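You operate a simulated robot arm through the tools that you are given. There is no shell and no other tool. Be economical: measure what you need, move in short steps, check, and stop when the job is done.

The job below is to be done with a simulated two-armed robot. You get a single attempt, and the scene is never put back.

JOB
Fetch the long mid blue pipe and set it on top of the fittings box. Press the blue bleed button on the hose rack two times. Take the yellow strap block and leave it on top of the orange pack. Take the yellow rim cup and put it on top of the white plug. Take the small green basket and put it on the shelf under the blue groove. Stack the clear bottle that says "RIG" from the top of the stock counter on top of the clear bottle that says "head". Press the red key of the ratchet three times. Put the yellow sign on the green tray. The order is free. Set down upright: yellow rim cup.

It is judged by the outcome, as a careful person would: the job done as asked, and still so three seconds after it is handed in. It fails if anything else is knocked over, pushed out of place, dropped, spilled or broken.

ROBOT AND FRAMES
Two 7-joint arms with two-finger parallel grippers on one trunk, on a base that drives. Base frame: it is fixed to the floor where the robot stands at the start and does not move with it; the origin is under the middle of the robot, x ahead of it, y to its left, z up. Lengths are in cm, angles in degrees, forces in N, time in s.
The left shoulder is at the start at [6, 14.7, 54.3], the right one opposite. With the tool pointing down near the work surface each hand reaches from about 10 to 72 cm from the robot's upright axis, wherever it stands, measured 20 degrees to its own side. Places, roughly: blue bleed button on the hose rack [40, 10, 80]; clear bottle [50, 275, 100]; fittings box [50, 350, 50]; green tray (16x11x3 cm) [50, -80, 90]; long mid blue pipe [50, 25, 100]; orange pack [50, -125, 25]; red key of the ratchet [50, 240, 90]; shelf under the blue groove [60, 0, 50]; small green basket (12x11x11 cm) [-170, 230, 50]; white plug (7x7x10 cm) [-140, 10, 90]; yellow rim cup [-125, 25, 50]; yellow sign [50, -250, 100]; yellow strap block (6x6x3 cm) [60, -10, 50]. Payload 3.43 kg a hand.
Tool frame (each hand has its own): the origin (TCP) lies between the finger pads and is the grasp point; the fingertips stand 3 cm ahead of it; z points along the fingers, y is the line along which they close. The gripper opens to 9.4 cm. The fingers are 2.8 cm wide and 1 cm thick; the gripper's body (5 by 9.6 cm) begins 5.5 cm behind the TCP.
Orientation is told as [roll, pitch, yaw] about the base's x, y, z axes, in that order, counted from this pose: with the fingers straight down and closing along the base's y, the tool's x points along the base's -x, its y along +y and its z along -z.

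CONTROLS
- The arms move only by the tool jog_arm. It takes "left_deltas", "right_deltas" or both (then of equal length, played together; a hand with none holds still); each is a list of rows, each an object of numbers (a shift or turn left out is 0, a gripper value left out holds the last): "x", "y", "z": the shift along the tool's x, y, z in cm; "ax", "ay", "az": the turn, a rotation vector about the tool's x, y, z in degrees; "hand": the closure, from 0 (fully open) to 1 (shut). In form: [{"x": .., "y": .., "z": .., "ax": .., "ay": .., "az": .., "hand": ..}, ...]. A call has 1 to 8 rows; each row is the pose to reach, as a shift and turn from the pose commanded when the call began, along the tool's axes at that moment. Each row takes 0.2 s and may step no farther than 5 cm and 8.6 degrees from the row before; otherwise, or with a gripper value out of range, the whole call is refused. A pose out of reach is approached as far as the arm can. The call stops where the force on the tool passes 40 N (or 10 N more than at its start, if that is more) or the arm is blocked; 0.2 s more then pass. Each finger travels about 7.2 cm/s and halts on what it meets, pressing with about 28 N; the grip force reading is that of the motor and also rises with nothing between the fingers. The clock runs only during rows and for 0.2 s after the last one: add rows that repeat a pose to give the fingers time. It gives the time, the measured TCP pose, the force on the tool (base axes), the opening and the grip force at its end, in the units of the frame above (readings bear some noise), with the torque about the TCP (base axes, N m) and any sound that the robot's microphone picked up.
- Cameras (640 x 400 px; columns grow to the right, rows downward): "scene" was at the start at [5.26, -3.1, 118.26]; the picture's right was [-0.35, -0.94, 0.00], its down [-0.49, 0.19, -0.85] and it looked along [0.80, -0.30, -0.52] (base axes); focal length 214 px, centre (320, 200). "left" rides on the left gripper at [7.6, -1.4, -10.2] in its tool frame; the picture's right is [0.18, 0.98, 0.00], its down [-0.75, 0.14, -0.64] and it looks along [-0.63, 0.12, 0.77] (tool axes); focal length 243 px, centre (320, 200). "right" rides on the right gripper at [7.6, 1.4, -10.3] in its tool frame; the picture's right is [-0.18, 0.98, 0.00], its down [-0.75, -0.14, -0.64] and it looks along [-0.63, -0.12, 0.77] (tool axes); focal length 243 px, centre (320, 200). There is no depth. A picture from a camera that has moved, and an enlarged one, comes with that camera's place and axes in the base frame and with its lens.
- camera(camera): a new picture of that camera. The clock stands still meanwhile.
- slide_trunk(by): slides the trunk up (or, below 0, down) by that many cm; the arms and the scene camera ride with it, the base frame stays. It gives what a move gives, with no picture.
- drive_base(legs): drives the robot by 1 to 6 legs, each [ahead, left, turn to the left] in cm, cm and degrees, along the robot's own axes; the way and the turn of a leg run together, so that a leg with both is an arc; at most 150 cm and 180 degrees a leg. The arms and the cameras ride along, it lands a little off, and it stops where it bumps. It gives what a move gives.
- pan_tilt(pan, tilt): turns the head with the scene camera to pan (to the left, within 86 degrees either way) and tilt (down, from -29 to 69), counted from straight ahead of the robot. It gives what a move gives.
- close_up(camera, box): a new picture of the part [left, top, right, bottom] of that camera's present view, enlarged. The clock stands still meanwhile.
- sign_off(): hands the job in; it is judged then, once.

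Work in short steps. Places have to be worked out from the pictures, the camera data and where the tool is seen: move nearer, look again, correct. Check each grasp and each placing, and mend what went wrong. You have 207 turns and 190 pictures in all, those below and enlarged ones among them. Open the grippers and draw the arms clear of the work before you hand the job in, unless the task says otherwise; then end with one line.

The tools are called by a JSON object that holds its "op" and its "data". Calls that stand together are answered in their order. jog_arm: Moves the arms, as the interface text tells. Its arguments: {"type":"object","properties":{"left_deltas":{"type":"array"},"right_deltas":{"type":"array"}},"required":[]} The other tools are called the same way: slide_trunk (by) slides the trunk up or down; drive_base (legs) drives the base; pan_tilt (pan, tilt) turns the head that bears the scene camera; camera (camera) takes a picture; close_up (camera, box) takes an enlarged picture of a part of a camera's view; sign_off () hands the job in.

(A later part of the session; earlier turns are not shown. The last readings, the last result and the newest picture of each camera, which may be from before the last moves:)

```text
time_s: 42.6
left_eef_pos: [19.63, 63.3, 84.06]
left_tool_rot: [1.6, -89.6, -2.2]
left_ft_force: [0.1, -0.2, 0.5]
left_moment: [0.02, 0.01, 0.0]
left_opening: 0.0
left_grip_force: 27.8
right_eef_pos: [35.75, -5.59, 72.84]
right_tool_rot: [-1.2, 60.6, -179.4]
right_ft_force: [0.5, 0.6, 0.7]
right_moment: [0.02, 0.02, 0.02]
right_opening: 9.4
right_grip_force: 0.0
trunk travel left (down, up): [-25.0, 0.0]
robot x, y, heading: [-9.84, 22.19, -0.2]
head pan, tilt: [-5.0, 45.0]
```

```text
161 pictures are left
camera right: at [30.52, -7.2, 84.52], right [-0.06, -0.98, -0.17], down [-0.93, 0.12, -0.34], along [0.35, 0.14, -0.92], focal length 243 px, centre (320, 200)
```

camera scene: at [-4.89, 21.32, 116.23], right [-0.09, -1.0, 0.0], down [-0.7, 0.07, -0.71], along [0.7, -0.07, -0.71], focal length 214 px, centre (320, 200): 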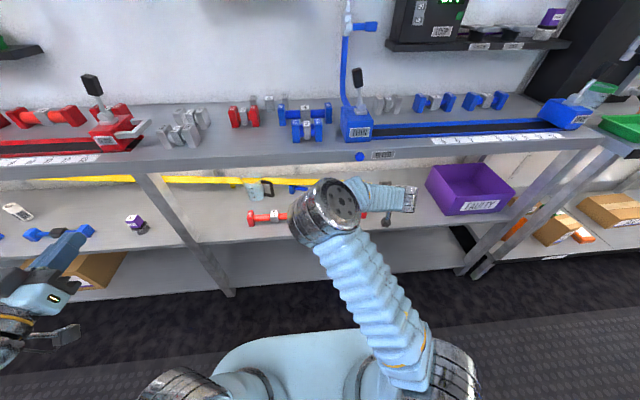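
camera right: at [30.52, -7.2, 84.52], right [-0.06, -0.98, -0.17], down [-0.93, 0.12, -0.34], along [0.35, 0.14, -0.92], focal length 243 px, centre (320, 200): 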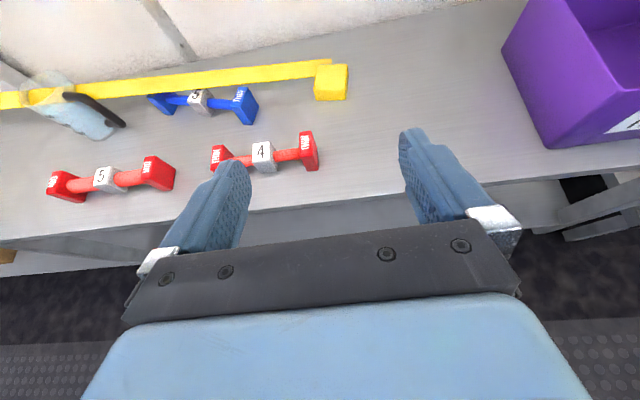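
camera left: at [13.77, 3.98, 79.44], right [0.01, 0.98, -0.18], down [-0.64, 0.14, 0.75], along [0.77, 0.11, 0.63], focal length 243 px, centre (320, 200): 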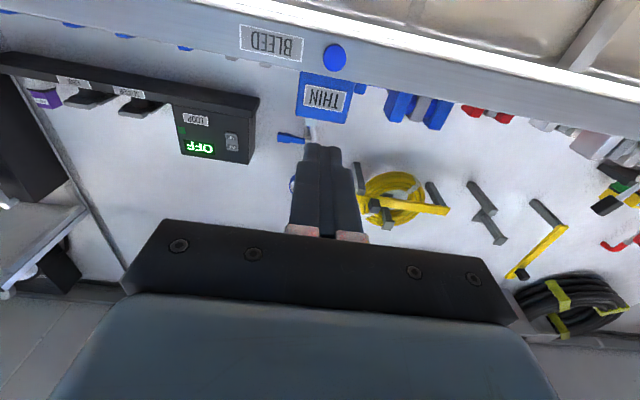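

The block top is at about (63, -6.1, 53.5); the red pipe end reaches y≈-2.4, so I approach over it. First I lower the hand in front of the shelf, then drive forward.

{"op": "jog_arm", "data": {"right_deltas": [{"x": -3.2, "z": 3, "ay": -2.5, "y": 0.3}, {"x": -6.4, "z": 6, "ay": -5, "y": 0.5}, {"x": -9.7, "z": 8.9, "ay": -5, "y": 0.5}]}}

{"op": "drive_base", "data": {"legs": [[9, 0, 0]]}}

{"op": "camera", "data": {"camera": "right"}}

{"op": "camera", "data": {"camera": "scene"}}

```text
time_s: 43.5
left_eef_pos: [19.69, 63.33, 83.92]
left_tool_rot: [-0.3, -89.6, -0.4]
left_ft_force: [-0.8, -0.3, 0.3]
left_moment: [0.0, 0.02, 0.01]
left_opening: 0.0
left_grip_force: 27.5
right_eef_pos: [38.78, -5.87, 60.15]
right_tool_rot: [-0.9, 55.7, -179.2]
right_ft_force: [0.1, -0.6, 0.7]
right_moment: [0.01, 0.0, -0.01]
right_opening: 9.4
right_grip_force: 0.2
trunk travel left (down, up): [-25.0, 0.0]
robot x, y, heading: [-10.11, 22.03, -0.4]
head pan, tilt: [-5.0, 45.0]
```

```text
time_s: 44.6
left_eef_pos: [28.79, 63.21, 83.94]
left_tool_rot: [-0.8, -89.6, 0.1]
left_ft_force: [-0.6, 0.6, 0.3]
left_moment: [-0.01, -0.04, 0.0]
left_opening: 0.0
left_grip_force: 27.9
right_eef_pos: [47.9, -6.18, 60.33]
right_tool_rot: [-0.8, 55.6, -179.1]
right_ft_force: [-1.2, 0.3, 0.5]
right_moment: [-0.01, -0.06, 0.01]
right_opening: 9.42
right_grip_force: 0.1
trunk travel left (down, up): [-25.0, 0.0]
robot x, y, heading: [-0.65, 22.2, -0.4]
head pan, tilt: [-5.0, 45.0]
```

```text
160 pictures are left
camera right: at [43.8, -7.68, 72.34], right [-0.08, -0.98, -0.16], down [-0.96, 0.12, -0.26], along [0.27, 0.13, -0.95], focal length 243 px, centre (320, 200)
```

right: 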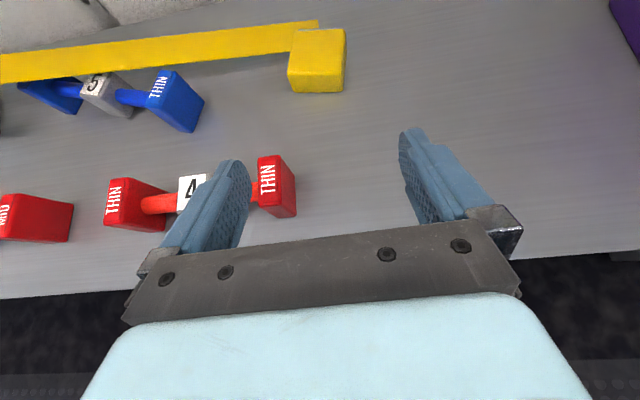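

```text
159 pictures are left
camera scene: at [4.26, 21.22, 116.24], right [-0.09, -1.0, 0.0], down [-0.7, 0.07, -0.71], along [0.7, -0.07, -0.71], focal length 214 px, centre (320, 200)
```

scene: 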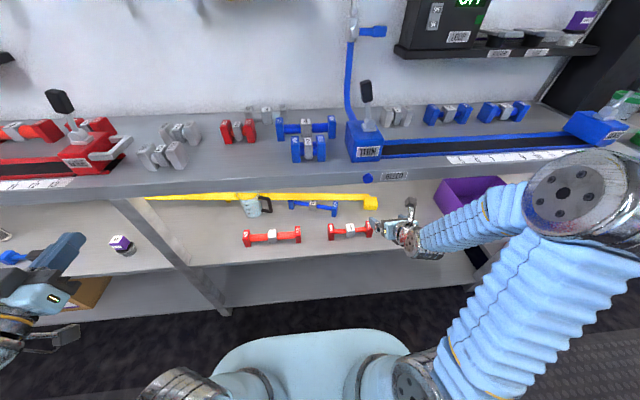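

The block centre is at about (64.6, -6.2, 52). I slide in along the finger axis, keeping above the red pipe.

{"op": "jog_arm", "data": {"right_deltas": [{"x": 2, "z": 3.5}, {"x": 2, "z": 7}, {"x": 2, "z": 10.5}, {"x": 2, "z": 13}]}}

{"op": "camera", "data": {"camera": "right"}}

```text
time_s: 45.6
left_eef_pos: [28.84, 63.23, 84.07]
left_tool_rot: [-1.3, -89.6, 0.6]
left_ft_force: [0.7, 0.0, 1.0]
left_moment: [-0.01, 0.02, -0.04]
left_opening: 0.0
left_grip_force: 27.7
right_eef_pos: [59.91, -5.72, 54.52]
right_tool_rot: [-0.9, 55.6, -179.2]
right_ft_force: [-0.1, 0.2, 0.3]
right_moment: [-0.02, -0.01, -0.01]
right_opening: 9.38
right_grip_force: 0.0
trunk travel left (down, up): [-25.0, 0.0]
robot x, y, heading: [-0.77, 21.17, -0.8]
head pan, tilt: [-5.0, 45.0]
```

```text
158 pictures are left
camera right: at [55.74, -7.31, 66.65], right [-0.08, -0.98, -0.16], down [-0.96, 0.12, -0.26], along [0.27, 0.13, -0.95], focal length 243 px, centre (320, 200)
```

right: 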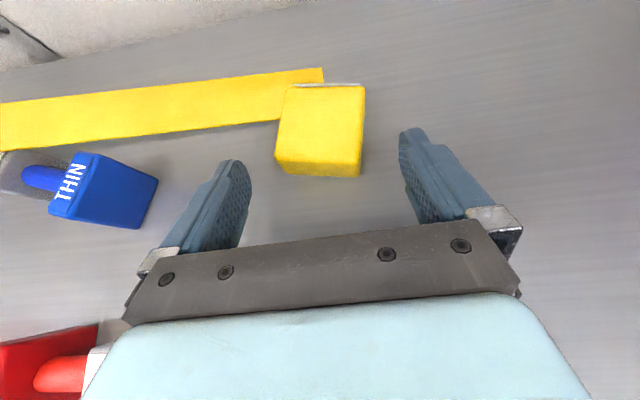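

The block is centred between the fingers. I advance 2.5 cm and close.

{"op": "jog_arm", "data": {"right_deltas": [{"x": 0.7, "z": 1.5, "y": 0.2}, {"x": 0.7, "z": 2.8, "y": 0.2}, {"x": 0.7, "z": 2.8, "y": 0.2, "hand": 0.5}, {"x": 0.7, "z": 2.8, "y": 0.2, "hand": 0.7}, {"x": 0.7, "z": 2.8, "y": 0.2, "hand": 0.8}, {"x": 0.7, "z": 2.8, "y": 0.2, "hand": 0.8}]}}

{"op": "camera", "data": {"camera": "right"}}

```text
time_s: 47.0
left_eef_pos: [28.98, 63.13, 83.93]
left_tool_rot: [-0.9, -89.5, 0.0]
left_ft_force: [0.4, 0.1, 0.1]
left_moment: [0.0, -0.01, -0.01]
left_opening: 0.0
left_grip_force: 28.1
right_eef_pos: [62.61, -5.84, 53.38]
right_tool_rot: [-0.9, 55.7, -179.1]
right_ft_force: [0.6, -0.4, 0.8]
right_moment: [-0.06, -0.07, -0.01]
right_opening: 5.56
right_grip_force: 27.1
trunk travel left (down, up): [-25.0, 0.0]
robot x, y, heading: [-0.65, 21.83, -0.4]
head pan, tilt: [-5.0, 45.0]
```

```text
157 pictures are left
camera right: at [58.41, -7.44, 65.57], right [-0.08, -0.98, -0.16], down [-0.96, 0.12, -0.26], along [0.27, 0.13, -0.95], focal length 243 px, centre (320, 200)
```

right: 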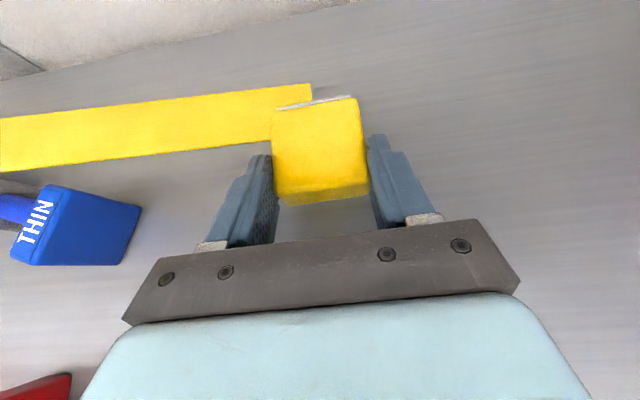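

Gripped at 5.56 cm. I lift 4 cm and watch the strap and the force.

{"op": "jog_arm", "data": {"right_deltas": [{"x": 1.65, "z": -1.1}, {"x": 3.3, "z": -2.3}, {"x": 3.3, "z": -2.3}]}}

{"op": "camera", "data": {"camera": "right"}}

```text
time_s: 47.8
left_eef_pos: [28.89, 63.11, 83.93]
left_tool_rot: [-0.8, -89.6, 0.1]
left_ft_force: [-0.4, 0.4, -0.3]
left_moment: [0.01, -0.02, 0.01]
left_opening: 0.0
left_grip_force: 28.0
right_eef_pos: [62.55, -5.8, 57.52]
right_tool_rot: [-1.0, 55.6, -179.1]
right_ft_force: [-0.6, 0.3, -1.2]
right_moment: [0.0, 0.06, 0.01]
right_opening: 5.57
right_grip_force: 27.4
trunk travel left (down, up): [-25.0, 0.0]
robot x, y, heading: [-0.58, 21.52, -0.3]
head pan, tilt: [-5.0, 45.0]
```

```text
156 pictures are left
camera right: at [58.31, -7.44, 69.65], right [-0.08, -0.98, -0.16], down [-0.96, 0.12, -0.26], along [0.27, 0.13, -0.95], focal length 243 px, centre (320, 200)
```

right: 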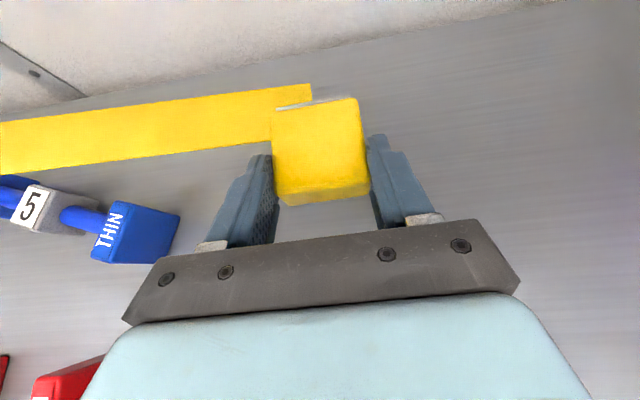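

The strap follows the block without any force. I raise a bit more, then drive the base straight back out.

{"op": "jog_arm", "data": {"right_deltas": [{"x": 2, "z": -2, "y": 0.5}, {"x": 3.5, "z": -3, "y": 1}]}}

{"op": "drive_base", "data": {"legs": [[-40, 0, 0]]}}

{"op": "pan_tilt", "data": {"pan": -40, "tilt": 40}}

{"op": "camera", "data": {"camera": "scene"}}

```text
time_s: 48.4
left_eef_pos: [28.94, 63.19, 83.91]
left_tool_rot: [-0.8, -89.6, 0.0]
left_ft_force: [0.6, 0.7, 0.5]
left_moment: [0.0, -0.01, 0.0]
left_opening: 0.01
left_grip_force: 27.8
right_eef_pos: [62.04, -6.89, 62.19]
right_tool_rot: [-0.8, 55.6, -179.0]
right_ft_force: [-0.5, 0.4, -1.8]
right_moment: [-0.03, 0.05, -0.01]
right_opening: 5.57
right_grip_force: 28.3
trunk travel left (down, up): [-25.0, 0.0]
robot x, y, heading: [-0.71, 22.09, -0.4]
head pan, tilt: [-5.0, 45.0]
```

```text
time_s: 50.8
left_eef_pos: [-10.25, 63.53, 83.89]
left_tool_rot: [-0.4, -89.6, -0.1]
left_ft_force: [0.6, -0.5, 0.4]
left_moment: [0.0, 0.01, 0.0]
left_opening: 0.0
left_grip_force: 27.6
right_eef_pos: [23.39, -6.27, 62.11]
right_tool_rot: [-0.8, 55.5, -178.7]
right_ft_force: [-0.3, -0.2, -1.1]
right_moment: [-0.02, 0.03, 0.01]
right_opening: 5.55
right_grip_force: 28.2
trunk travel left (down, up): [-25.0, 0.0]
robot x, y, heading: [-39.66, 22.01, 0.1]
head pan, tilt: [-5.0, 45.0]
```

```text
time_s: 51.8
left_eef_pos: [-10.26, 63.44, 83.93]
left_tool_rot: [-0.7, -89.6, 0.4]
left_ft_force: [-0.1, 0.0, -0.7]
left_moment: [0.0, 0.0, -0.01]
left_opening: 0.0
left_grip_force: 28.3
right_eef_pos: [23.24, -6.39, 62.06]
right_tool_rot: [-0.7, 55.6, -178.6]
right_ft_force: [1.3, 1.0, -0.8]
right_moment: [-0.01, 0.04, 0.0]
right_opening: 5.55
right_grip_force: 28.2
trunk travel left (down, up): [-25.0, 0.0]
robot x, y, heading: [-39.61, 21.91, 0.1]
head pan, tilt: [-40.0, 40.0]
```

```text
155 pictures are left
camera scene: at [-36.2, 16.64, 116.96], right [-0.64, -0.77, 0.0], down [-0.49, 0.41, -0.77], along [0.59, -0.49, -0.64], focal length 214 px, centre (320, 200)
```

scene: 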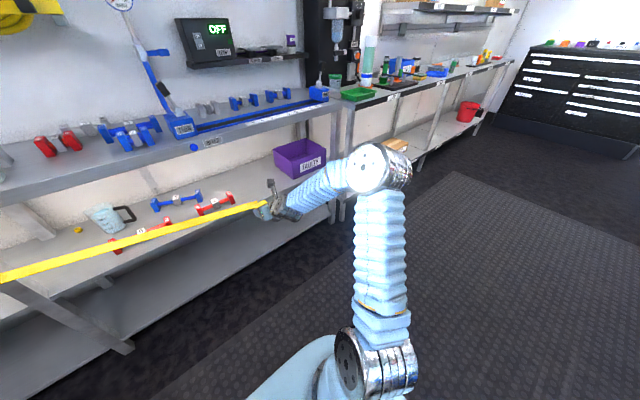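

Now I drive right along the bench toward the orange pack and look.

{"op": "drive_base", "data": {"legs": [[-15, -105, 0]]}}

{"op": "pan_tilt", "data": {"pan": -15, "tilt": 35}}

{"op": "camera", "data": {"camera": "scene"}}

```text
time_s: 57.4
left_eef_pos: [-25.44, -43.79, 83.89]
left_tool_rot: [-1.0, -89.6, -0.1]
left_ft_force: [0.0, -0.1, 0.5]
left_moment: [0.0, -0.02, 0.0]
left_opening: 0.01
left_grip_force: 28.0
right_eef_pos: [7.28, -114.15, 62.07]
right_tool_rot: [-0.8, 55.7, -179.4]
right_ft_force: [-0.1, -0.1, -1.6]
right_moment: [0.0, 0.05, -0.04]
right_opening: 5.54
right_grip_force: 28.0
trunk travel left (down, up): [-25.0, 0.0]
robot x, y, heading: [-55.12, -84.95, -0.5]
head pan, tilt: [-40.0, 40.0]
```

```text
time_s: 58.2
left_eef_pos: [-25.44, -43.84, 84.04]
left_tool_rot: [-1.2, -89.5, 0.2]
left_ft_force: [-0.3, -1.0, 1.6]
left_moment: [-0.02, -0.01, -0.01]
left_opening: 0.0
left_grip_force: 27.3
right_eef_pos: [7.34, -114.19, 62.23]
right_tool_rot: [-0.7, 55.6, -179.5]
right_ft_force: [0.8, -0.2, -2.1]
right_moment: [0.02, 0.01, -0.03]
right_opening: 5.57
right_grip_force: 27.8
trunk travel left (down, up): [-25.0, 0.0]
robot x, y, heading: [-55.03, -85.09, -0.9]
head pan, tilt: [-15.0, 35.0]
```

```text
154 pictures are left
camera scene: at [-49.85, -87.22, 117.71], right [-0.27, -0.96, 0.0], down [-0.55, 0.16, -0.82], along [0.79, -0.22, -0.57], focal length 214 px, centre (320, 200)
```

scene: 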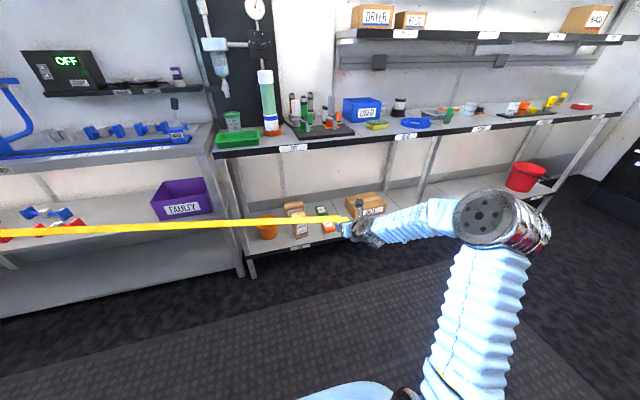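

{"op": "close_up", "data": {"camera": "scene", "box": [220, 180, 400, 280]}}

{"op": "slide_trunk", "data": {"by": -22}}

{"op": "drive_base", "data": {"legs": [[25, 0, 0]]}}

{"op": "camera", "data": {"camera": "right"}}

{"op": "camera", "data": {"camera": "scene"}}

```text
3.56 times, centred on (310, 230) of scene
camera zoom: at [-49.85, -87.22, 117.71], right [-0.27, -0.96, 0.0], down [-0.55, 0.16, -0.82], along [0.79, -0.22, -0.57], focal length 763 px, centre (356, 93)
```

zoom: 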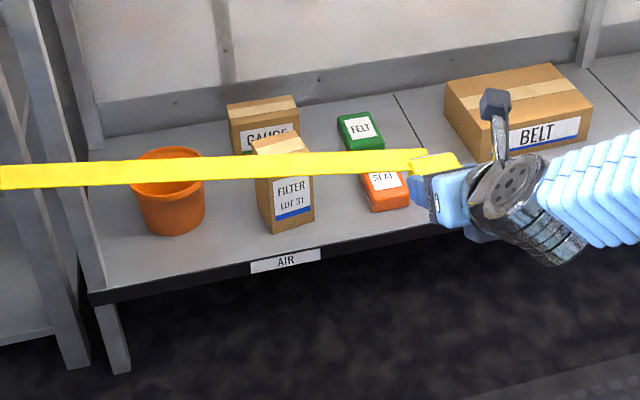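

```text
time_s: 60.6
left_eef_pos: [-25.46, -43.88, 61.92]
left_tool_rot: [-0.8, -89.5, -0.2]
left_ft_force: [0.1, 0.1, -0.3]
left_moment: [0.0, 0.03, -0.01]
left_opening: 0.0
left_grip_force: 28.4
right_eef_pos: [7.37, -113.98, 40.12]
right_tool_rot: [-0.9, 55.6, -179.4]
right_ft_force: [0.5, -0.1, -1.4]
right_moment: [-0.02, 0.03, 0.0]
right_opening: 5.54
right_grip_force: 28.2
trunk travel left (down, up): [-3.0, 22.0]
robot x, y, heading: [-54.93, -84.94, -0.5]
head pan, tilt: [-15.0, 35.0]
```

```text
time_s: 62.4
left_eef_pos: [-0.25, -44.27, 61.88]
left_tool_rot: [-1.0, -89.6, 0.0]
left_ft_force: [0.1, -0.2, -0.4]
left_moment: [0.01, 0.03, 0.03]
left_opening: 0.0
left_grip_force: 28.1
right_eef_pos: [32.27, -114.59, 40.13]
right_tool_rot: [-0.8, 55.7, -179.6]
right_ft_force: [0.1, 0.1, -0.6]
right_moment: [0.01, 0.02, -0.01]
right_opening: 5.58
right_grip_force: 28.0
trunk travel left (down, up): [-3.0, 22.0]
robot x, y, heading: [-30.19, -85.53, -0.7]
head pan, tilt: [-15.0, 35.0]
```

```text
152 pictures are left
camera right: at [28.13, -116.16, 52.25], right [-0.08, -0.98, -0.16], down [-0.96, 0.12, -0.26], along [0.27, 0.13, -0.95], focal length 243 px, centre (320, 200)
```

right: 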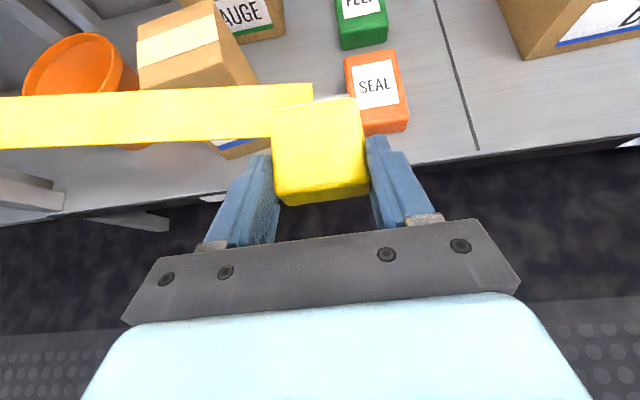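

```text
151 pictures are left
camera scene: at [-24.83, -87.58, 95.72], right [-0.27, -0.96, 0.0], down [-0.55, 0.16, -0.82], along [0.79, -0.22, -0.57], focal length 214 px, centre (320, 200)
```

scene: 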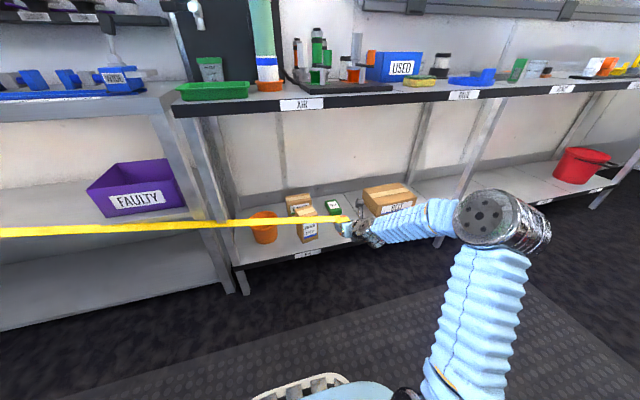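

The strap passes freely through obstacles (visual only). The orange SEAL pack's top is at about (51, -121.3, 24). I move above and slightly in front of it.

{"op": "jog_arm", "data": {"right_deltas": [{"x": 1, "y": 2.2, "z": 4}, {"x": 2, "y": 4.4, "z": 8}, {"x": 3.3, "y": 6.7, "z": 12}]}}

{"op": "camera", "data": {"camera": "right"}}

```text
time_s: 63.2
left_eef_pos: [-0.3, -44.29, 61.91]
left_tool_rot: [-2.5, -89.6, 1.4]
left_ft_force: [0.4, -0.2, 0.5]
left_moment: [0.0, 0.02, 0.0]
left_opening: 0.03
left_grip_force: 28.4
right_eef_pos: [44.3, -121.08, 36.06]
right_tool_rot: [-0.7, 55.7, -179.6]
right_ft_force: [-0.8, 0.3, -0.5]
right_moment: [0.03, 0.06, 0.01]
right_opening: 5.56
right_grip_force: 28.1
trunk travel left (down, up): [-3.0, 22.0]
robot x, y, heading: [-29.91, -85.96, -1.0]
head pan, tilt: [-15.0, 35.0]
```

```text
150 pictures are left
camera right: at [40.12, -122.59, 48.13], right [-0.08, -0.98, -0.16], down [-0.96, 0.12, -0.26], along [0.27, 0.13, -0.95], focal length 243 px, centre (320, 200)
```

right: 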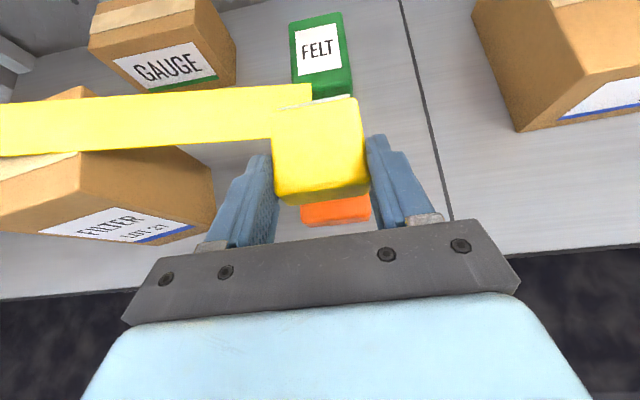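

{"op": "jog_arm", "data": {"right_deltas": [{"x": -0.8, "z": 3}, {"x": -2.4, "z": 7.1}]}}

{"op": "jog_arm", "data": {"right_deltas": [{"x": -0.7, "z": 0.5}, {"x": -1.3, "z": 0.9}, {"x": -1.9, "z": 1.3}, {"x": -2.5, "z": 1.7}, {"x": -3.1, "z": 2.1}, {"x": -3.7, "z": 2.5}]}}

{"op": "camera", "data": {"camera": "right"}}

```text
time_s: 63.8
left_eef_pos: [-0.22, -44.18, 61.93]
left_tool_rot: [-2.5, -89.5, 1.3]
left_ft_force: [-0.6, 0.4, -0.3]
left_moment: [0.04, 0.03, -0.05]
left_opening: 0.0
left_grip_force: 28.0
right_eef_pos: [48.77, -120.91, 30.01]
right_tool_rot: [-0.7, 55.7, -179.5]
right_ft_force: [-1.4, -0.3, -0.6]
right_moment: [0.0, 0.09, -0.03]
right_opening: 5.53
right_grip_force: 27.6
trunk travel left (down, up): [-3.0, 22.0]
robot x, y, heading: [-30.3, -85.17, -0.6]
head pan, tilt: [-15.0, 35.0]
```

```text
time_s: 64.8
left_eef_pos: [-0.36, -44.27, 61.94]
left_tool_rot: [-12.0, -89.7, 10.7]
left_ft_force: [-0.5, -0.5, 0.4]
left_moment: [0.01, 0.01, 0.01]
left_opening: 0.0
left_grip_force: 28.2
right_eef_pos: [48.98, -121.02, 28.28]
right_tool_rot: [-0.3, 56.5, -179.3]
right_ft_force: [2.1, -0.4, 15.6]
right_moment: [-0.17, -0.12, 0.07]
right_opening: 5.57
right_grip_force: 27.9
trunk travel left (down, up): [-3.0, 22.0]
robot x, y, heading: [-30.19, -85.51, -1.0]
head pan, tilt: [-15.0, 35.0]
stopped in row 4 (right hand): the force on the tool passed its limit at 47 N (the readings are from after the stop); the commanded pose is now the measured one
```

```text
149 pictures are left
camera right: at [44.65, -122.44, 40.39], right [-0.08, -0.98, -0.16], down [-0.95, 0.12, -0.28], along [0.29, 0.13, -0.95], focal length 243 px, centre (320, 200)
```

right: 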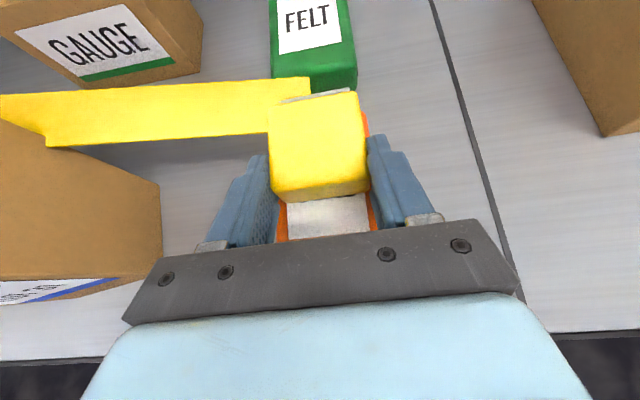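

The block sits on the pack (contact at TCP z 28.3). I open and withdraw along the finger axis.

{"op": "jog_arm", "data": {"right_deltas": [{"x": 0.1, "hand": 0.2}, {"x": 0.1, "hand": 0}, {"x": 0.1, "hand": 0}, {"x": 0.1, "z": -3}, {"x": 0.1, "z": -7}, {"x": 1, "z": -11}, {"x": 2, "z": -15}]}}

{"op": "camera", "data": {"camera": "right"}}

```text
time_s: 66.4
left_eef_pos: [-0.33, -44.2, 62.07]
left_tool_rot: [-0.6, -89.5, -0.6]
left_ft_force: [-0.1, -0.5, 0.0]
left_moment: [0.03, -0.01, 0.01]
left_opening: 0.01
left_grip_force: 28.0
right_eef_pos: [37.47, -121.29, 37.69]
right_tool_rot: [-0.6, 56.2, -179.4]
right_ft_force: [0.0, -0.4, -0.3]
right_moment: [0.01, -0.02, 0.03]
right_opening: 9.38
right_grip_force: 0.2
trunk travel left (down, up): [-3.0, 22.0]
robot x, y, heading: [-30.12, -85.67, -0.7]
head pan, tilt: [-15.0, 35.0]
```

```text
148 pictures are left
camera right: at [33.19, -122.74, 49.86], right [-0.08, -0.98, -0.16], down [-0.96, 0.12, -0.27], along [0.28, 0.13, -0.95], focal length 243 px, centre (320, 200)
```

right: 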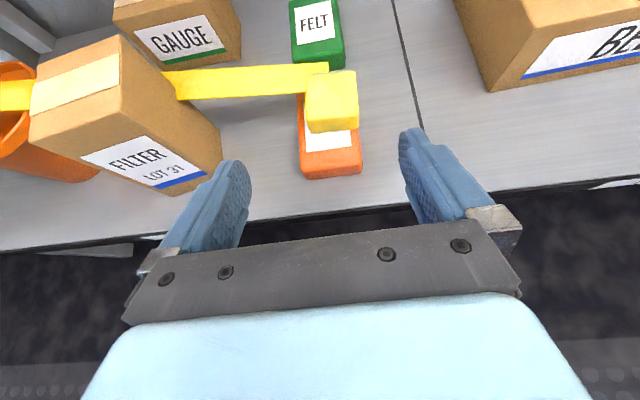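

The block rests on the orange pack. Next is the yellow sign near (50, -250, 100): I raise the trunk, drive that way and look.

{"op": "slide_trunk", "data": {"by": 22}}

{"op": "drive_base", "data": {"legs": [[-20, 0, 0], [0, -130, 0]]}}

{"op": "pan_tilt", "data": {"pan": -10, "tilt": 20}}

{"op": "camera", "data": {"camera": "scene"}}

```text
time_s: 68.7
left_eef_pos: [-0.23, -44.17, 83.98]
left_tool_rot: [-1.7, -89.7, 0.5]
left_ft_force: [-0.6, -0.1, -0.2]
left_moment: [-0.01, -0.02, 0.02]
left_opening: 0.0
left_grip_force: 28.2
right_eef_pos: [37.5, -121.26, 59.7]
right_tool_rot: [-0.5, 56.2, -179.3]
right_ft_force: [0.2, -0.1, -0.1]
right_moment: [0.01, -0.04, 0.01]
right_opening: 9.41
right_grip_force: 0.0
trunk travel left (down, up): [-25.0, 0.0]
robot x, y, heading: [-30.16, -85.68, -1.2]
head pan, tilt: [-15.0, 35.0]
```

```text
time_s: 76.3
left_eef_pos: [-22.03, -171.72, 84.01]
left_tool_rot: [-2.2, -89.7, 1.5]
left_ft_force: [0.4, -0.1, -0.5]
left_moment: [0.01, 0.0, -0.03]
left_opening: 0.0
left_grip_force: 28.0
right_eef_pos: [16.34, -248.35, 59.76]
right_tool_rot: [-0.6, 56.2, -178.9]
right_ft_force: [0.0, 0.2, -0.1]
right_moment: [-0.04, 0.03, 0.0]
right_opening: 9.4
right_grip_force: 0.1
trunk travel left (down, up): [-25.0, 0.0]
robot x, y, heading: [-51.65, -213.04, -0.2]
head pan, tilt: [-15.0, 35.0]
```

```text
time_s: 77.1
left_eef_pos: [-22.07, -171.84, 83.94]
left_tool_rot: [-2.5, -89.6, 1.8]
left_ft_force: [0.5, 0.2, -0.8]
left_moment: [0.02, 0.01, 0.0]
left_opening: 0.0
left_grip_force: 28.4
right_eef_pos: [16.35, -248.42, 59.73]
right_tool_rot: [-0.6, 56.2, -178.9]
right_ft_force: [-0.2, -0.2, 0.6]
right_moment: [-0.02, 0.0, 0.04]
right_opening: 9.41
right_grip_force: 0.1
trunk travel left (down, up): [-25.0, 0.0]
robot x, y, heading: [-51.51, -213.09, -0.2]
head pan, tilt: [-10.0, 20.0]
```

```text
147 pictures are left
camera scene: at [-45.59, -214.68, 120.09], right [-0.18, -0.98, 0.0], down [-0.34, 0.06, -0.94], along [0.92, -0.17, -0.34], focal length 214 px, centre (320, 200)
```

scene: 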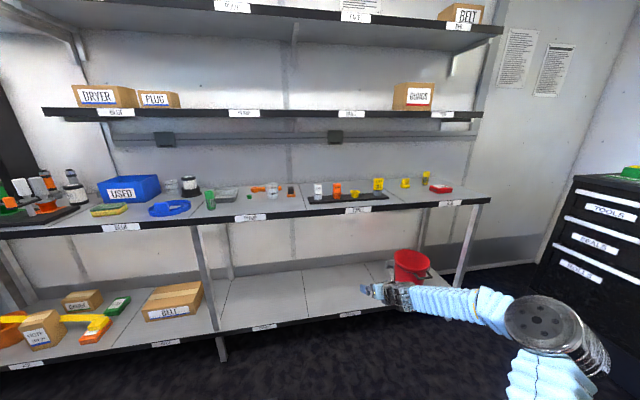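

{"op": "close_up", "data": {"camera": "scene", "box": [180, 140, 480, 240]}}

{"op": "close_up", "data": {"camera": "scene", "box": [0, 280, 140, 370]}}

```text
2.13 times, centred on (330, 190) of scene
camera zoom: at [-45.59, -214.68, 120.09], right [-0.18, -0.98, 0.0], down [-0.34, 0.06, -0.94], along [0.92, -0.17, -0.34], focal length 458 px, centre (299, 221)
```

zoom: 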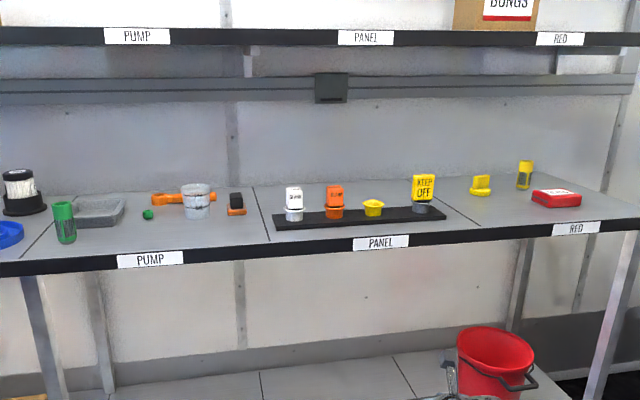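

```text
4.44 times, centred on (70, 325) of scene
camera zoom: at [-45.59, -214.68, 120.09], right [-0.18, -0.98, 0.0], down [-0.34, 0.06, -0.94], along [0.92, -0.17, -0.34], focal length 953 px, centre (1431, -356)
```

zoom: 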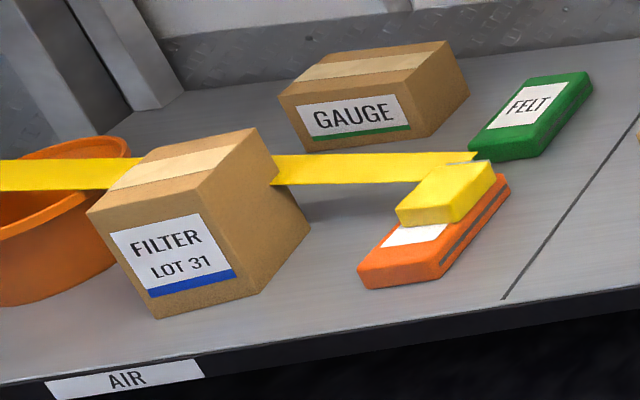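

The block placing looks good. The "KEEP OFF" sign stands in a grey socket at about (49, -262, 91). I raise the right hand to that height with fingers horizontal.

{"op": "jog_arm", "data": {"right_deltas": [{"x": 3.7, "z": -2.5}, {"x": 7.4, "z": -5}, {"x": 11, "z": -7.4}, {"x": 14.7, "z": -9.8}, {"x": 18.4, "z": -12.3, "ay": 8.5}, {"x": 22, "z": -14.8, "ay": 17}, {"x": 25.8, "z": -17.2, "ay": 25.5}, {"x": 26.6, "z": -17.7, "ay": 33.5}]}}

{"op": "drive_base", "data": {"legs": [[0, -18, 0], [12, 0, 0]]}}

{"op": "camera", "data": {"camera": "right"}}

{"op": "camera", "data": {"camera": "scene"}}

```text
time_s: 78.9
left_eef_pos: [-21.97, -171.72, 83.97]
left_tool_rot: [-2.9, -89.5, 2.2]
left_ft_force: [-0.4, 1.1, -0.8]
left_moment: [-0.01, 0.01, 0.0]
left_opening: 0.01
left_grip_force: 27.8
right_eef_pos: [16.43, -248.65, 91.87]
right_tool_rot: [-59.6, 89.7, 121.9]
right_ft_force: [-0.7, -0.2, 0.6]
right_moment: [0.0, 0.01, -0.02]
right_opening: 9.42
right_grip_force: 0.0
trunk travel left (down, up): [-25.0, 0.0]
robot x, y, heading: [-51.36, -212.99, -0.3]
head pan, tilt: [-10.0, 20.0]
```

```text
time_s: 81.2
left_eef_pos: [-10.44, -189.84, 83.98]
left_tool_rot: [-2.8, -89.6, 2.0]
left_ft_force: [-0.5, -0.4, -1.0]
left_moment: [0.0, -0.01, -0.02]
left_opening: 0.02
left_grip_force: 28.2
right_eef_pos: [28.15, -266.73, 91.76]
right_tool_rot: [-46.5, 89.6, 135.1]
right_ft_force: [-0.5, 0.9, -0.1]
right_moment: [0.01, 0.03, 0.02]
right_opening: 9.41
right_grip_force: 0.2
trunk travel left (down, up): [-25.0, 0.0]
robot x, y, heading: [-39.63, -231.26, -0.6]
head pan, tilt: [-10.0, 20.0]
```

```text
144 pictures are left
camera right: at [17.94, -268.49, 99.52], right [0.03, -0.98, -0.19], down [-0.65, 0.13, -0.75], along [0.76, 0.14, -0.63], focal length 243 px, centre (320, 200)
```

right: 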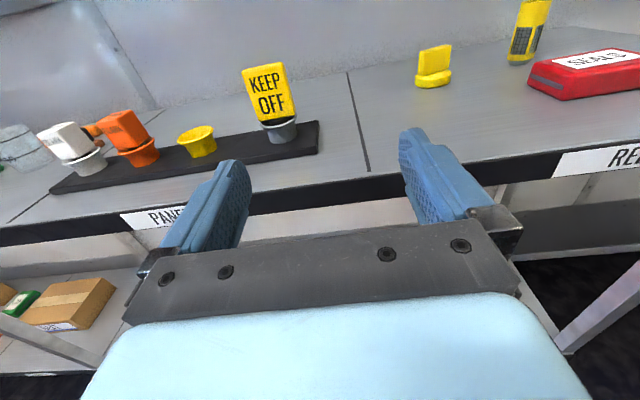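

```text
143 pictures are left
camera scene: at [-33.94, -232.86, 120.1], right [-0.18, -0.98, 0.0], down [-0.34, 0.06, -0.94], along [0.92, -0.17, -0.34], focal length 214 px, centre (320, 200)
```

scene: 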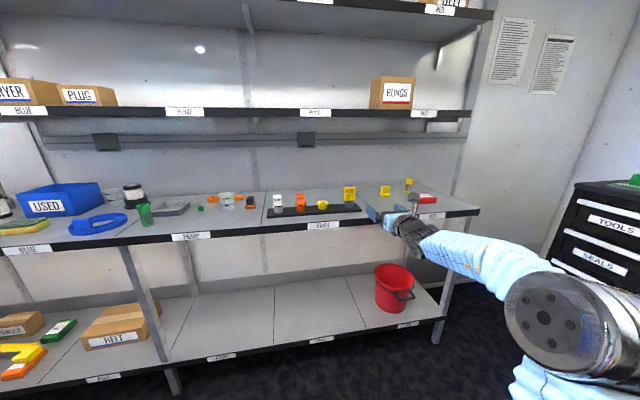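

KEEP OFF sign centre triangulates to about (48, -260.3, 92.3). I align laterally, then drive closer.

{"op": "jog_arm", "data": {"right_deltas": [{"y": -3.2, "x": 0.7}, {"y": -6.4, "x": 1.2}]}}

{"op": "drive_base", "data": {"legs": [[12, 0, 0]]}}

{"op": "camera", "data": {"camera": "right"}}

```text
time_s: 81.8
left_eef_pos: [-10.31, -189.86, 83.97]
left_tool_rot: [-2.0, -89.6, 1.2]
left_ft_force: [0.2, 0.4, 0.5]
left_moment: [0.04, 0.01, 0.02]
left_opening: 0.0
left_grip_force: 27.6
right_eef_pos: [28.13, -260.39, 93.1]
right_tool_rot: [-46.7, 89.5, 135.0]
right_ft_force: [-0.6, -1.0, -0.8]
right_moment: [0.03, -0.02, -0.01]
right_opening: 9.42
right_grip_force: 0.1
trunk travel left (down, up): [-25.0, 0.0]
robot x, y, heading: [-39.71, -230.94, -0.2]
head pan, tilt: [-10.0, 20.0]
```

```text
time_s: 83.1
left_eef_pos: [1.62, -190.12, 83.97]
left_tool_rot: [-3.0, -89.6, 2.2]
left_ft_force: [-0.9, -0.1, 0.2]
left_moment: [-0.03, 0.01, 0.01]
left_opening: 0.0
left_grip_force: 28.1
right_eef_pos: [39.96, -260.54, 93.01]
right_tool_rot: [-46.2, 89.6, 135.3]
right_ft_force: [-0.3, -0.4, -0.7]
right_moment: [0.0, 0.0, 0.01]
right_opening: 9.4
right_grip_force: 0.0
trunk travel left (down, up): [-25.0, 0.0]
robot x, y, heading: [-28.24, -231.77, -0.7]
head pan, tilt: [-10.0, 20.0]
```

```text
142 pictures are left
camera right: at [29.77, -262.3, 100.79], right [0.03, -0.98, -0.19], down [-0.65, 0.13, -0.75], along [0.76, 0.14, -0.63], focal length 243 px, centre (320, 200)
```

right: 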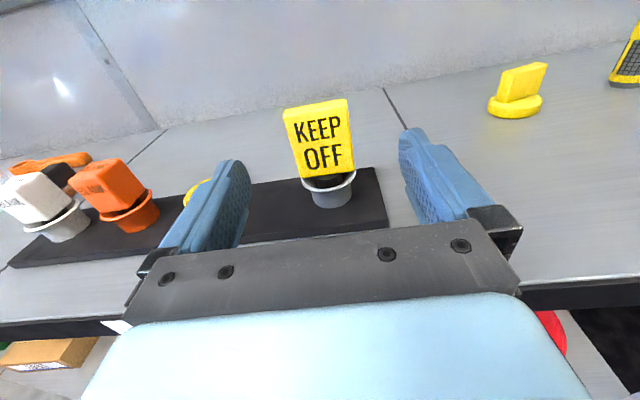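

The sign is centred. I advance 8.7 cm and close on its sides.

{"op": "jog_arm", "data": {"right_deltas": [{"z": 3, "y": -0.2}, {"z": 6, "y": -0.2}, {"z": 8.7, "y": -0.2}, {"z": 8.7, "y": -0.2, "hand": 0.4}, {"z": 8.7, "y": -0.2, "hand": 0.7}, {"z": 8.7, "y": -0.2, "hand": 0.8}, {"z": 8.7, "y": -0.2, "hand": 0.8}]}}

{"op": "camera", "data": {"camera": "right"}}

```text
time_s: 84.7
left_eef_pos: [1.61, -190.22, 84.02]
left_tool_rot: [-1.3, -89.7, 0.4]
left_ft_force: [0.0, 0.0, 0.3]
left_moment: [0.02, 0.03, -0.04]
left_opening: 0.03
left_grip_force: 28.2
right_eef_pos: [48.62, -260.14, 92.94]
right_tool_rot: [-44.7, 89.5, 136.8]
right_ft_force: [1.8, -3.3, 0.7]
right_moment: [-0.12, -0.09, 0.03]
right_opening: 5.14
right_grip_force: 28.5
trunk travel left (down, up): [-25.0, 0.0]
robot x, y, heading: [-27.96, -231.06, -0.3]
head pan, tilt: [-10.0, 20.0]
```

```text
141 pictures are left
camera right: at [38.47, -261.86, 100.73], right [0.02, -0.98, -0.19], down [-0.65, 0.13, -0.75], along [0.76, 0.14, -0.63], focal length 243 px, centre (320, 200)
```

right: 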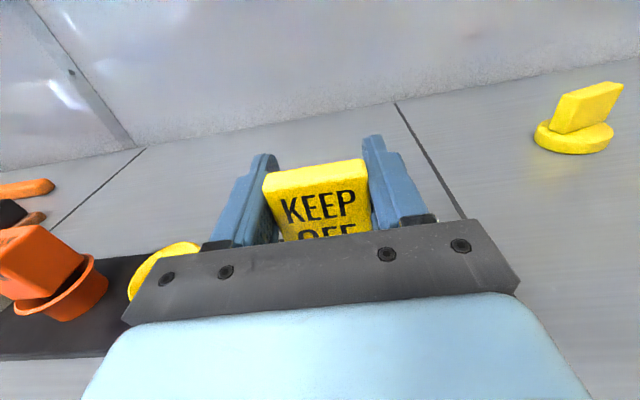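

Gripped at 5.14 cm. I lift straight up 8 cm (tool x up) and check that the sign comes out of its socket alone.

{"op": "jog_arm", "data": {"right_deltas": [{"x": 1}, {"x": 2.5}, {"x": 5}, {"x": 8}]}}

{"op": "camera", "data": {"camera": "right"}}

{"op": "close_up", "data": {"camera": "scene", "box": [200, 120, 500, 280]}}

```text
time_s: 85.7
left_eef_pos: [1.76, -190.03, 83.97]
left_tool_rot: [-1.9, -89.6, 1.0]
left_ft_force: [-0.7, 0.1, 0.3]
left_moment: [0.02, 0.02, -0.02]
left_opening: 0.0
left_grip_force: 27.7
right_eef_pos: [48.8, -260.2, 100.82]
right_tool_rot: [-48.1, 89.4, 133.5]
right_ft_force: [-0.3, -0.5, -0.7]
right_moment: [0.01, 0.02, 0.0]
right_opening: 5.16
right_grip_force: 28.4
trunk travel left (down, up): [-25.0, 0.0]
robot x, y, heading: [-28.06, -231.14, -0.3]
head pan, tilt: [-10.0, 20.0]
```

```text
140 pictures are left
camera right: at [38.52, -261.9, 108.59], right [0.02, -0.98, -0.19], down [-0.65, 0.13, -0.75], along [0.76, 0.14, -0.63], focal length 243 px, centre (320, 200)
```

right: 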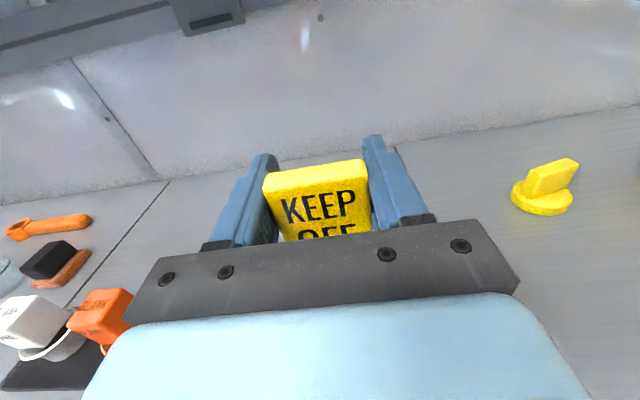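

```text
2.13 times, centred on (350, 200) of scene
camera zoom: at [-21.94, -232.95, 120.1], right [-0.18, -0.98, 0.0], down [-0.34, 0.06, -0.94], along [0.92, -0.17, -0.34], focal length 458 px, centre (256, 200)
```

zoom: 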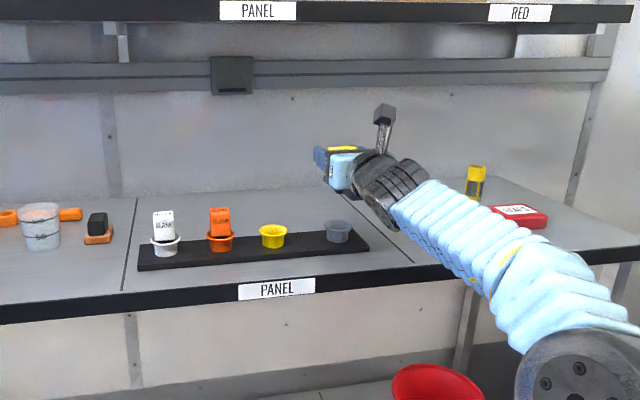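

The sign is out and the socket stayed. I back out and drive left to the green tray.

{"op": "drive_base", "data": {"legs": [[-30, 0, 0], [0, 90, 0], [0, 88, 0]]}}

{"op": "camera", "data": {"camera": "scene"}}

{"op": "camera", "data": {"camera": "right"}}

```text
time_s: 96.3
left_eef_pos: [-26.55, -10.69, 83.98]
left_tool_rot: [-2.3, -89.7, 1.6]
left_ft_force: [0.2, -0.1, 0.1]
left_moment: [0.01, 0.01, 0.01]
left_opening: 0.0
left_grip_force: 27.7
right_eef_pos: [20.7, -80.62, 100.79]
right_tool_rot: [-45.6, 89.5, 136.0]
right_ft_force: [0.4, -0.2, 0.0]
right_moment: [0.02, 0.01, 0.03]
right_opening: 5.15
right_grip_force: 27.4
trunk travel left (down, up): [-25.0, 0.0]
robot x, y, heading: [-56.23, -51.78, -0.3]
head pan, tilt: [-10.0, 20.0]
```

```text
138 pictures are left
camera scene: at [-50.07, -53.58, 120.1], right [-0.18, -0.98, 0.0], down [-0.34, 0.06, -0.94], along [0.92, -0.17, -0.34], focal length 214 px, centre (320, 200)
```

scene: 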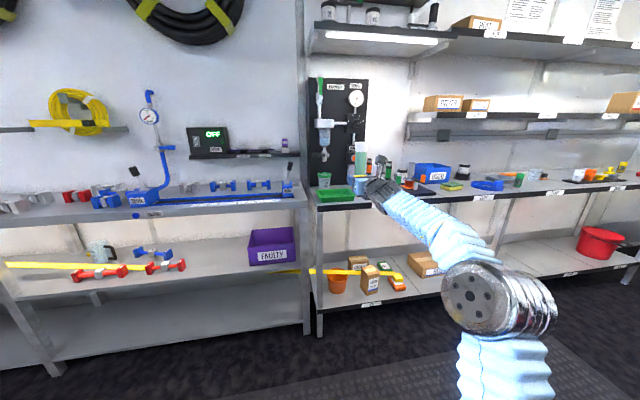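

```text
137 pictures are left
camera right: at [10.48, -82.33, 108.56], right [0.03, -0.98, -0.19], down [-0.65, 0.13, -0.75], along [0.76, 0.14, -0.63], focal length 243 px, centre (320, 200)
```

right: 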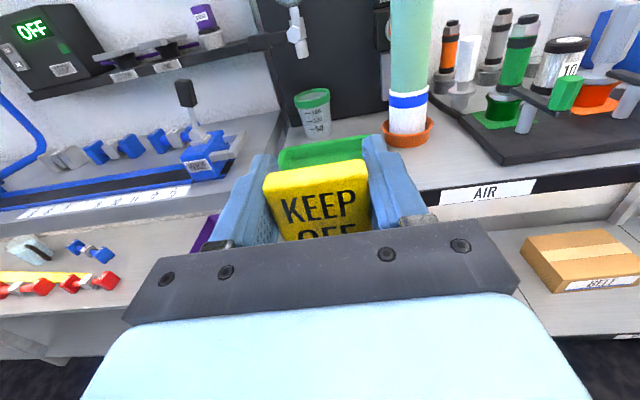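

The tray is at about (43, -79, 88). I rotate the hand to point down so the sign lies flat, face up.

{"op": "jog_arm", "data": {"right_deltas": [{"ay": -8.5}, {"ay": -17}, {"ay": -25.5}, {"ay": -34}, {"ay": -42.5}, {"ay": -51}, {"ay": -59.5}, {"ay": -68}]}}

{"op": "jog_arm", "data": {"right_deltas": [{"ay": -8}, {"ay": -16}, {"ay": -21.5}, {"ay": -21.5}]}}

{"op": "camera", "data": {"camera": "scene"}}

{"op": "camera", "data": {"camera": "right"}}

```text
time_s: 98.2
left_eef_pos: [-26.54, -10.67, 83.93]
left_tool_rot: [0.1, -89.6, -0.8]
left_ft_force: [-0.1, -0.1, -0.1]
left_moment: [0.0, 0.02, 0.0]
left_opening: 0.03
left_grip_force: 28.3
right_eef_pos: [6.08, -80.64, 91.47]
right_tool_rot: [-0.2, 22.3, -178.5]
right_ft_force: [1.0, 0.5, -1.5]
right_moment: [-0.02, 0.01, -0.03]
right_opening: 5.15
right_grip_force: 28.3
right hand out of reach, approached as far as the arm can: row 3, 4, 5, 6, 7, 8
trunk travel left (down, up): [-25.0, 0.0]
robot x, y, heading: [-56.28, -51.63, -0.1]
head pan, tilt: [-10.0, 20.0]
```

```text
time_s: 99.2
left_eef_pos: [-26.61, -10.75, 83.99]
left_tool_rot: [-0.1, -89.6, -0.5]
left_ft_force: [-0.3, 0.6, 0.0]
left_moment: [-0.02, -0.02, -0.01]
left_opening: 0.01
left_grip_force: 28.2
right_eef_pos: [2.28, -79.72, 88.11]
right_tool_rot: [-0.4, 0.2, -178.3]
right_ft_force: [0.5, -0.3, 0.1]
right_moment: [-0.01, 0.03, 0.0]
right_opening: 5.14
right_grip_force: 28.0
right hand out of reach, approached as far as the arm can: row 1, 2, 3, 4
trunk travel left (down, up): [-25.0, 0.0]
robot x, y, heading: [-56.15, -52.05, -0.5]
head pan, tilt: [-10.0, 20.0]
```

```text
136 pictures are left
camera scene: at [-50.09, -53.6, 120.11], right [-0.18, -0.98, 0.0], down [-0.34, 0.06, -0.94], along [0.92, -0.17, -0.34], focal length 214 px, centre (320, 200)
```

scene: 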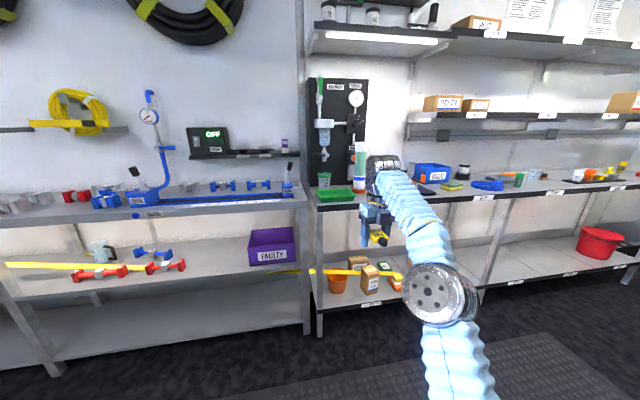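

```text
135 pictures are left
camera right: at [9.9, -80.96, 98.42], right [-0.16, -0.99, -0.01], down [-0.76, 0.12, 0.64], along [-0.63, 0.1, -0.77], focal length 243 px, centre (320, 200)
```

right: 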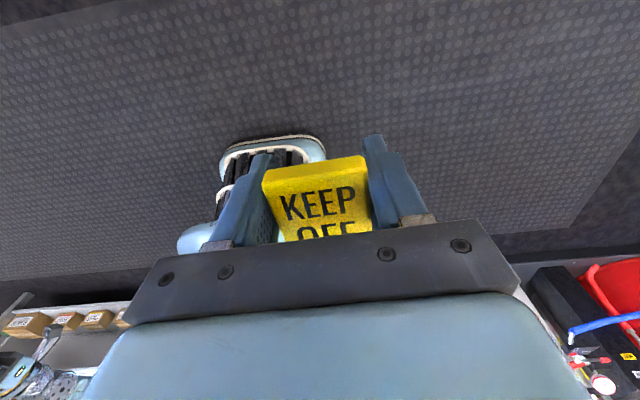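

{"op": "jog_arm", "data": {"right_deltas": [{"z": -4}, {"z": -8}, {"z": -12}, {"z": -16}]}}

{"op": "drive_base", "data": {"legs": [[22, 0, 0]]}}

{"op": "pan_tilt", "data": {"pan": -20, "tilt": 28}}

{"op": "camera", "data": {"camera": "scene"}}

```text
time_s: 100.2
left_eef_pos: [-26.61, -10.7, 83.82]
left_tool_rot: [2.2, -89.5, -2.8]
left_ft_force: [0.9, 0.0, 0.3]
left_moment: [0.0, 0.0, 0.03]
left_opening: 0.0
left_grip_force: 27.8
right_eef_pos: [-4.01, -78.12, 94.11]
right_tool_rot: [-0.4, 0.2, -178.4]
right_ft_force: [1.2, -0.2, -1.5]
right_moment: [0.01, 0.05, 0.01]
right_opening: 5.16
right_grip_force: 28.1
right hand out of reach, approached as far as the arm can: row 1, 2, 3, 4
trunk travel left (down, up): [-25.0, 0.0]
robot x, y, heading: [-56.16, -51.75, -0.2]
head pan, tilt: [-10.0, 20.0]
```

```text
time_s: 101.8
left_eef_pos: [-4.36, -10.82, 83.92]
left_tool_rot: [-3.5, -89.6, 2.6]
left_ft_force: [-0.7, 0.1, 0.2]
left_moment: [0.0, -0.02, 0.0]
left_opening: 0.0
left_grip_force: 27.9
right_eef_pos: [18.0, -78.35, 94.24]
right_tool_rot: [-0.3, 0.3, -178.5]
right_ft_force: [0.2, -0.1, -0.2]
right_moment: [0.03, -0.01, 0.02]
right_opening: 5.16
right_grip_force: 27.8
trunk travel left (down, up): [-25.0, 0.0]
robot x, y, heading: [-33.82, -51.94, -0.4]
head pan, tilt: [-10.0, 20.0]
```

```text
time_s: 102.6
left_eef_pos: [-4.35, -10.75, 83.91]
left_tool_rot: [-4.0, -89.7, 3.3]
left_ft_force: [0.0, -0.5, -0.2]
left_moment: [-0.01, 0.03, 0.04]
left_opening: 0.0
left_grip_force: 27.8
right_eef_pos: [17.95, -78.36, 94.31]
right_tool_rot: [-0.3, 0.3, -178.5]
right_ft_force: [-1.2, -0.1, -1.4]
right_moment: [0.06, 0.01, -0.03]
right_opening: 5.12
right_grip_force: 27.8
trunk travel left (down, up): [-25.0, 0.0]
robot x, y, heading: [-34.0, -52.06, -0.3]
head pan, tilt: [-20.0, 28.0]
```

```text
134 pictures are left
camera scene: at [-28.54, -55.21, 118.82], right [-0.35, -0.94, 0.0], down [-0.44, 0.16, -0.88], along [0.83, -0.31, -0.47], focal length 214 px, centre (320, 200)
```

scene: 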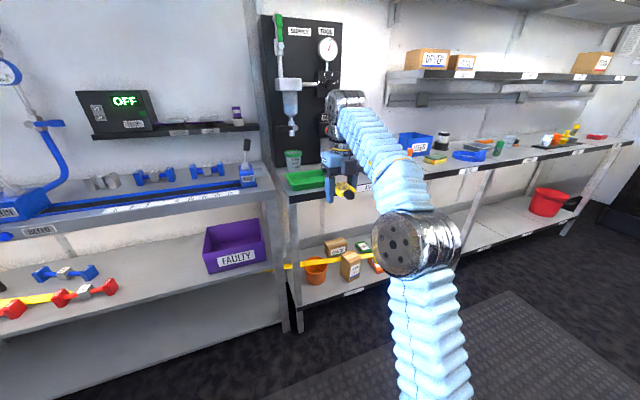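

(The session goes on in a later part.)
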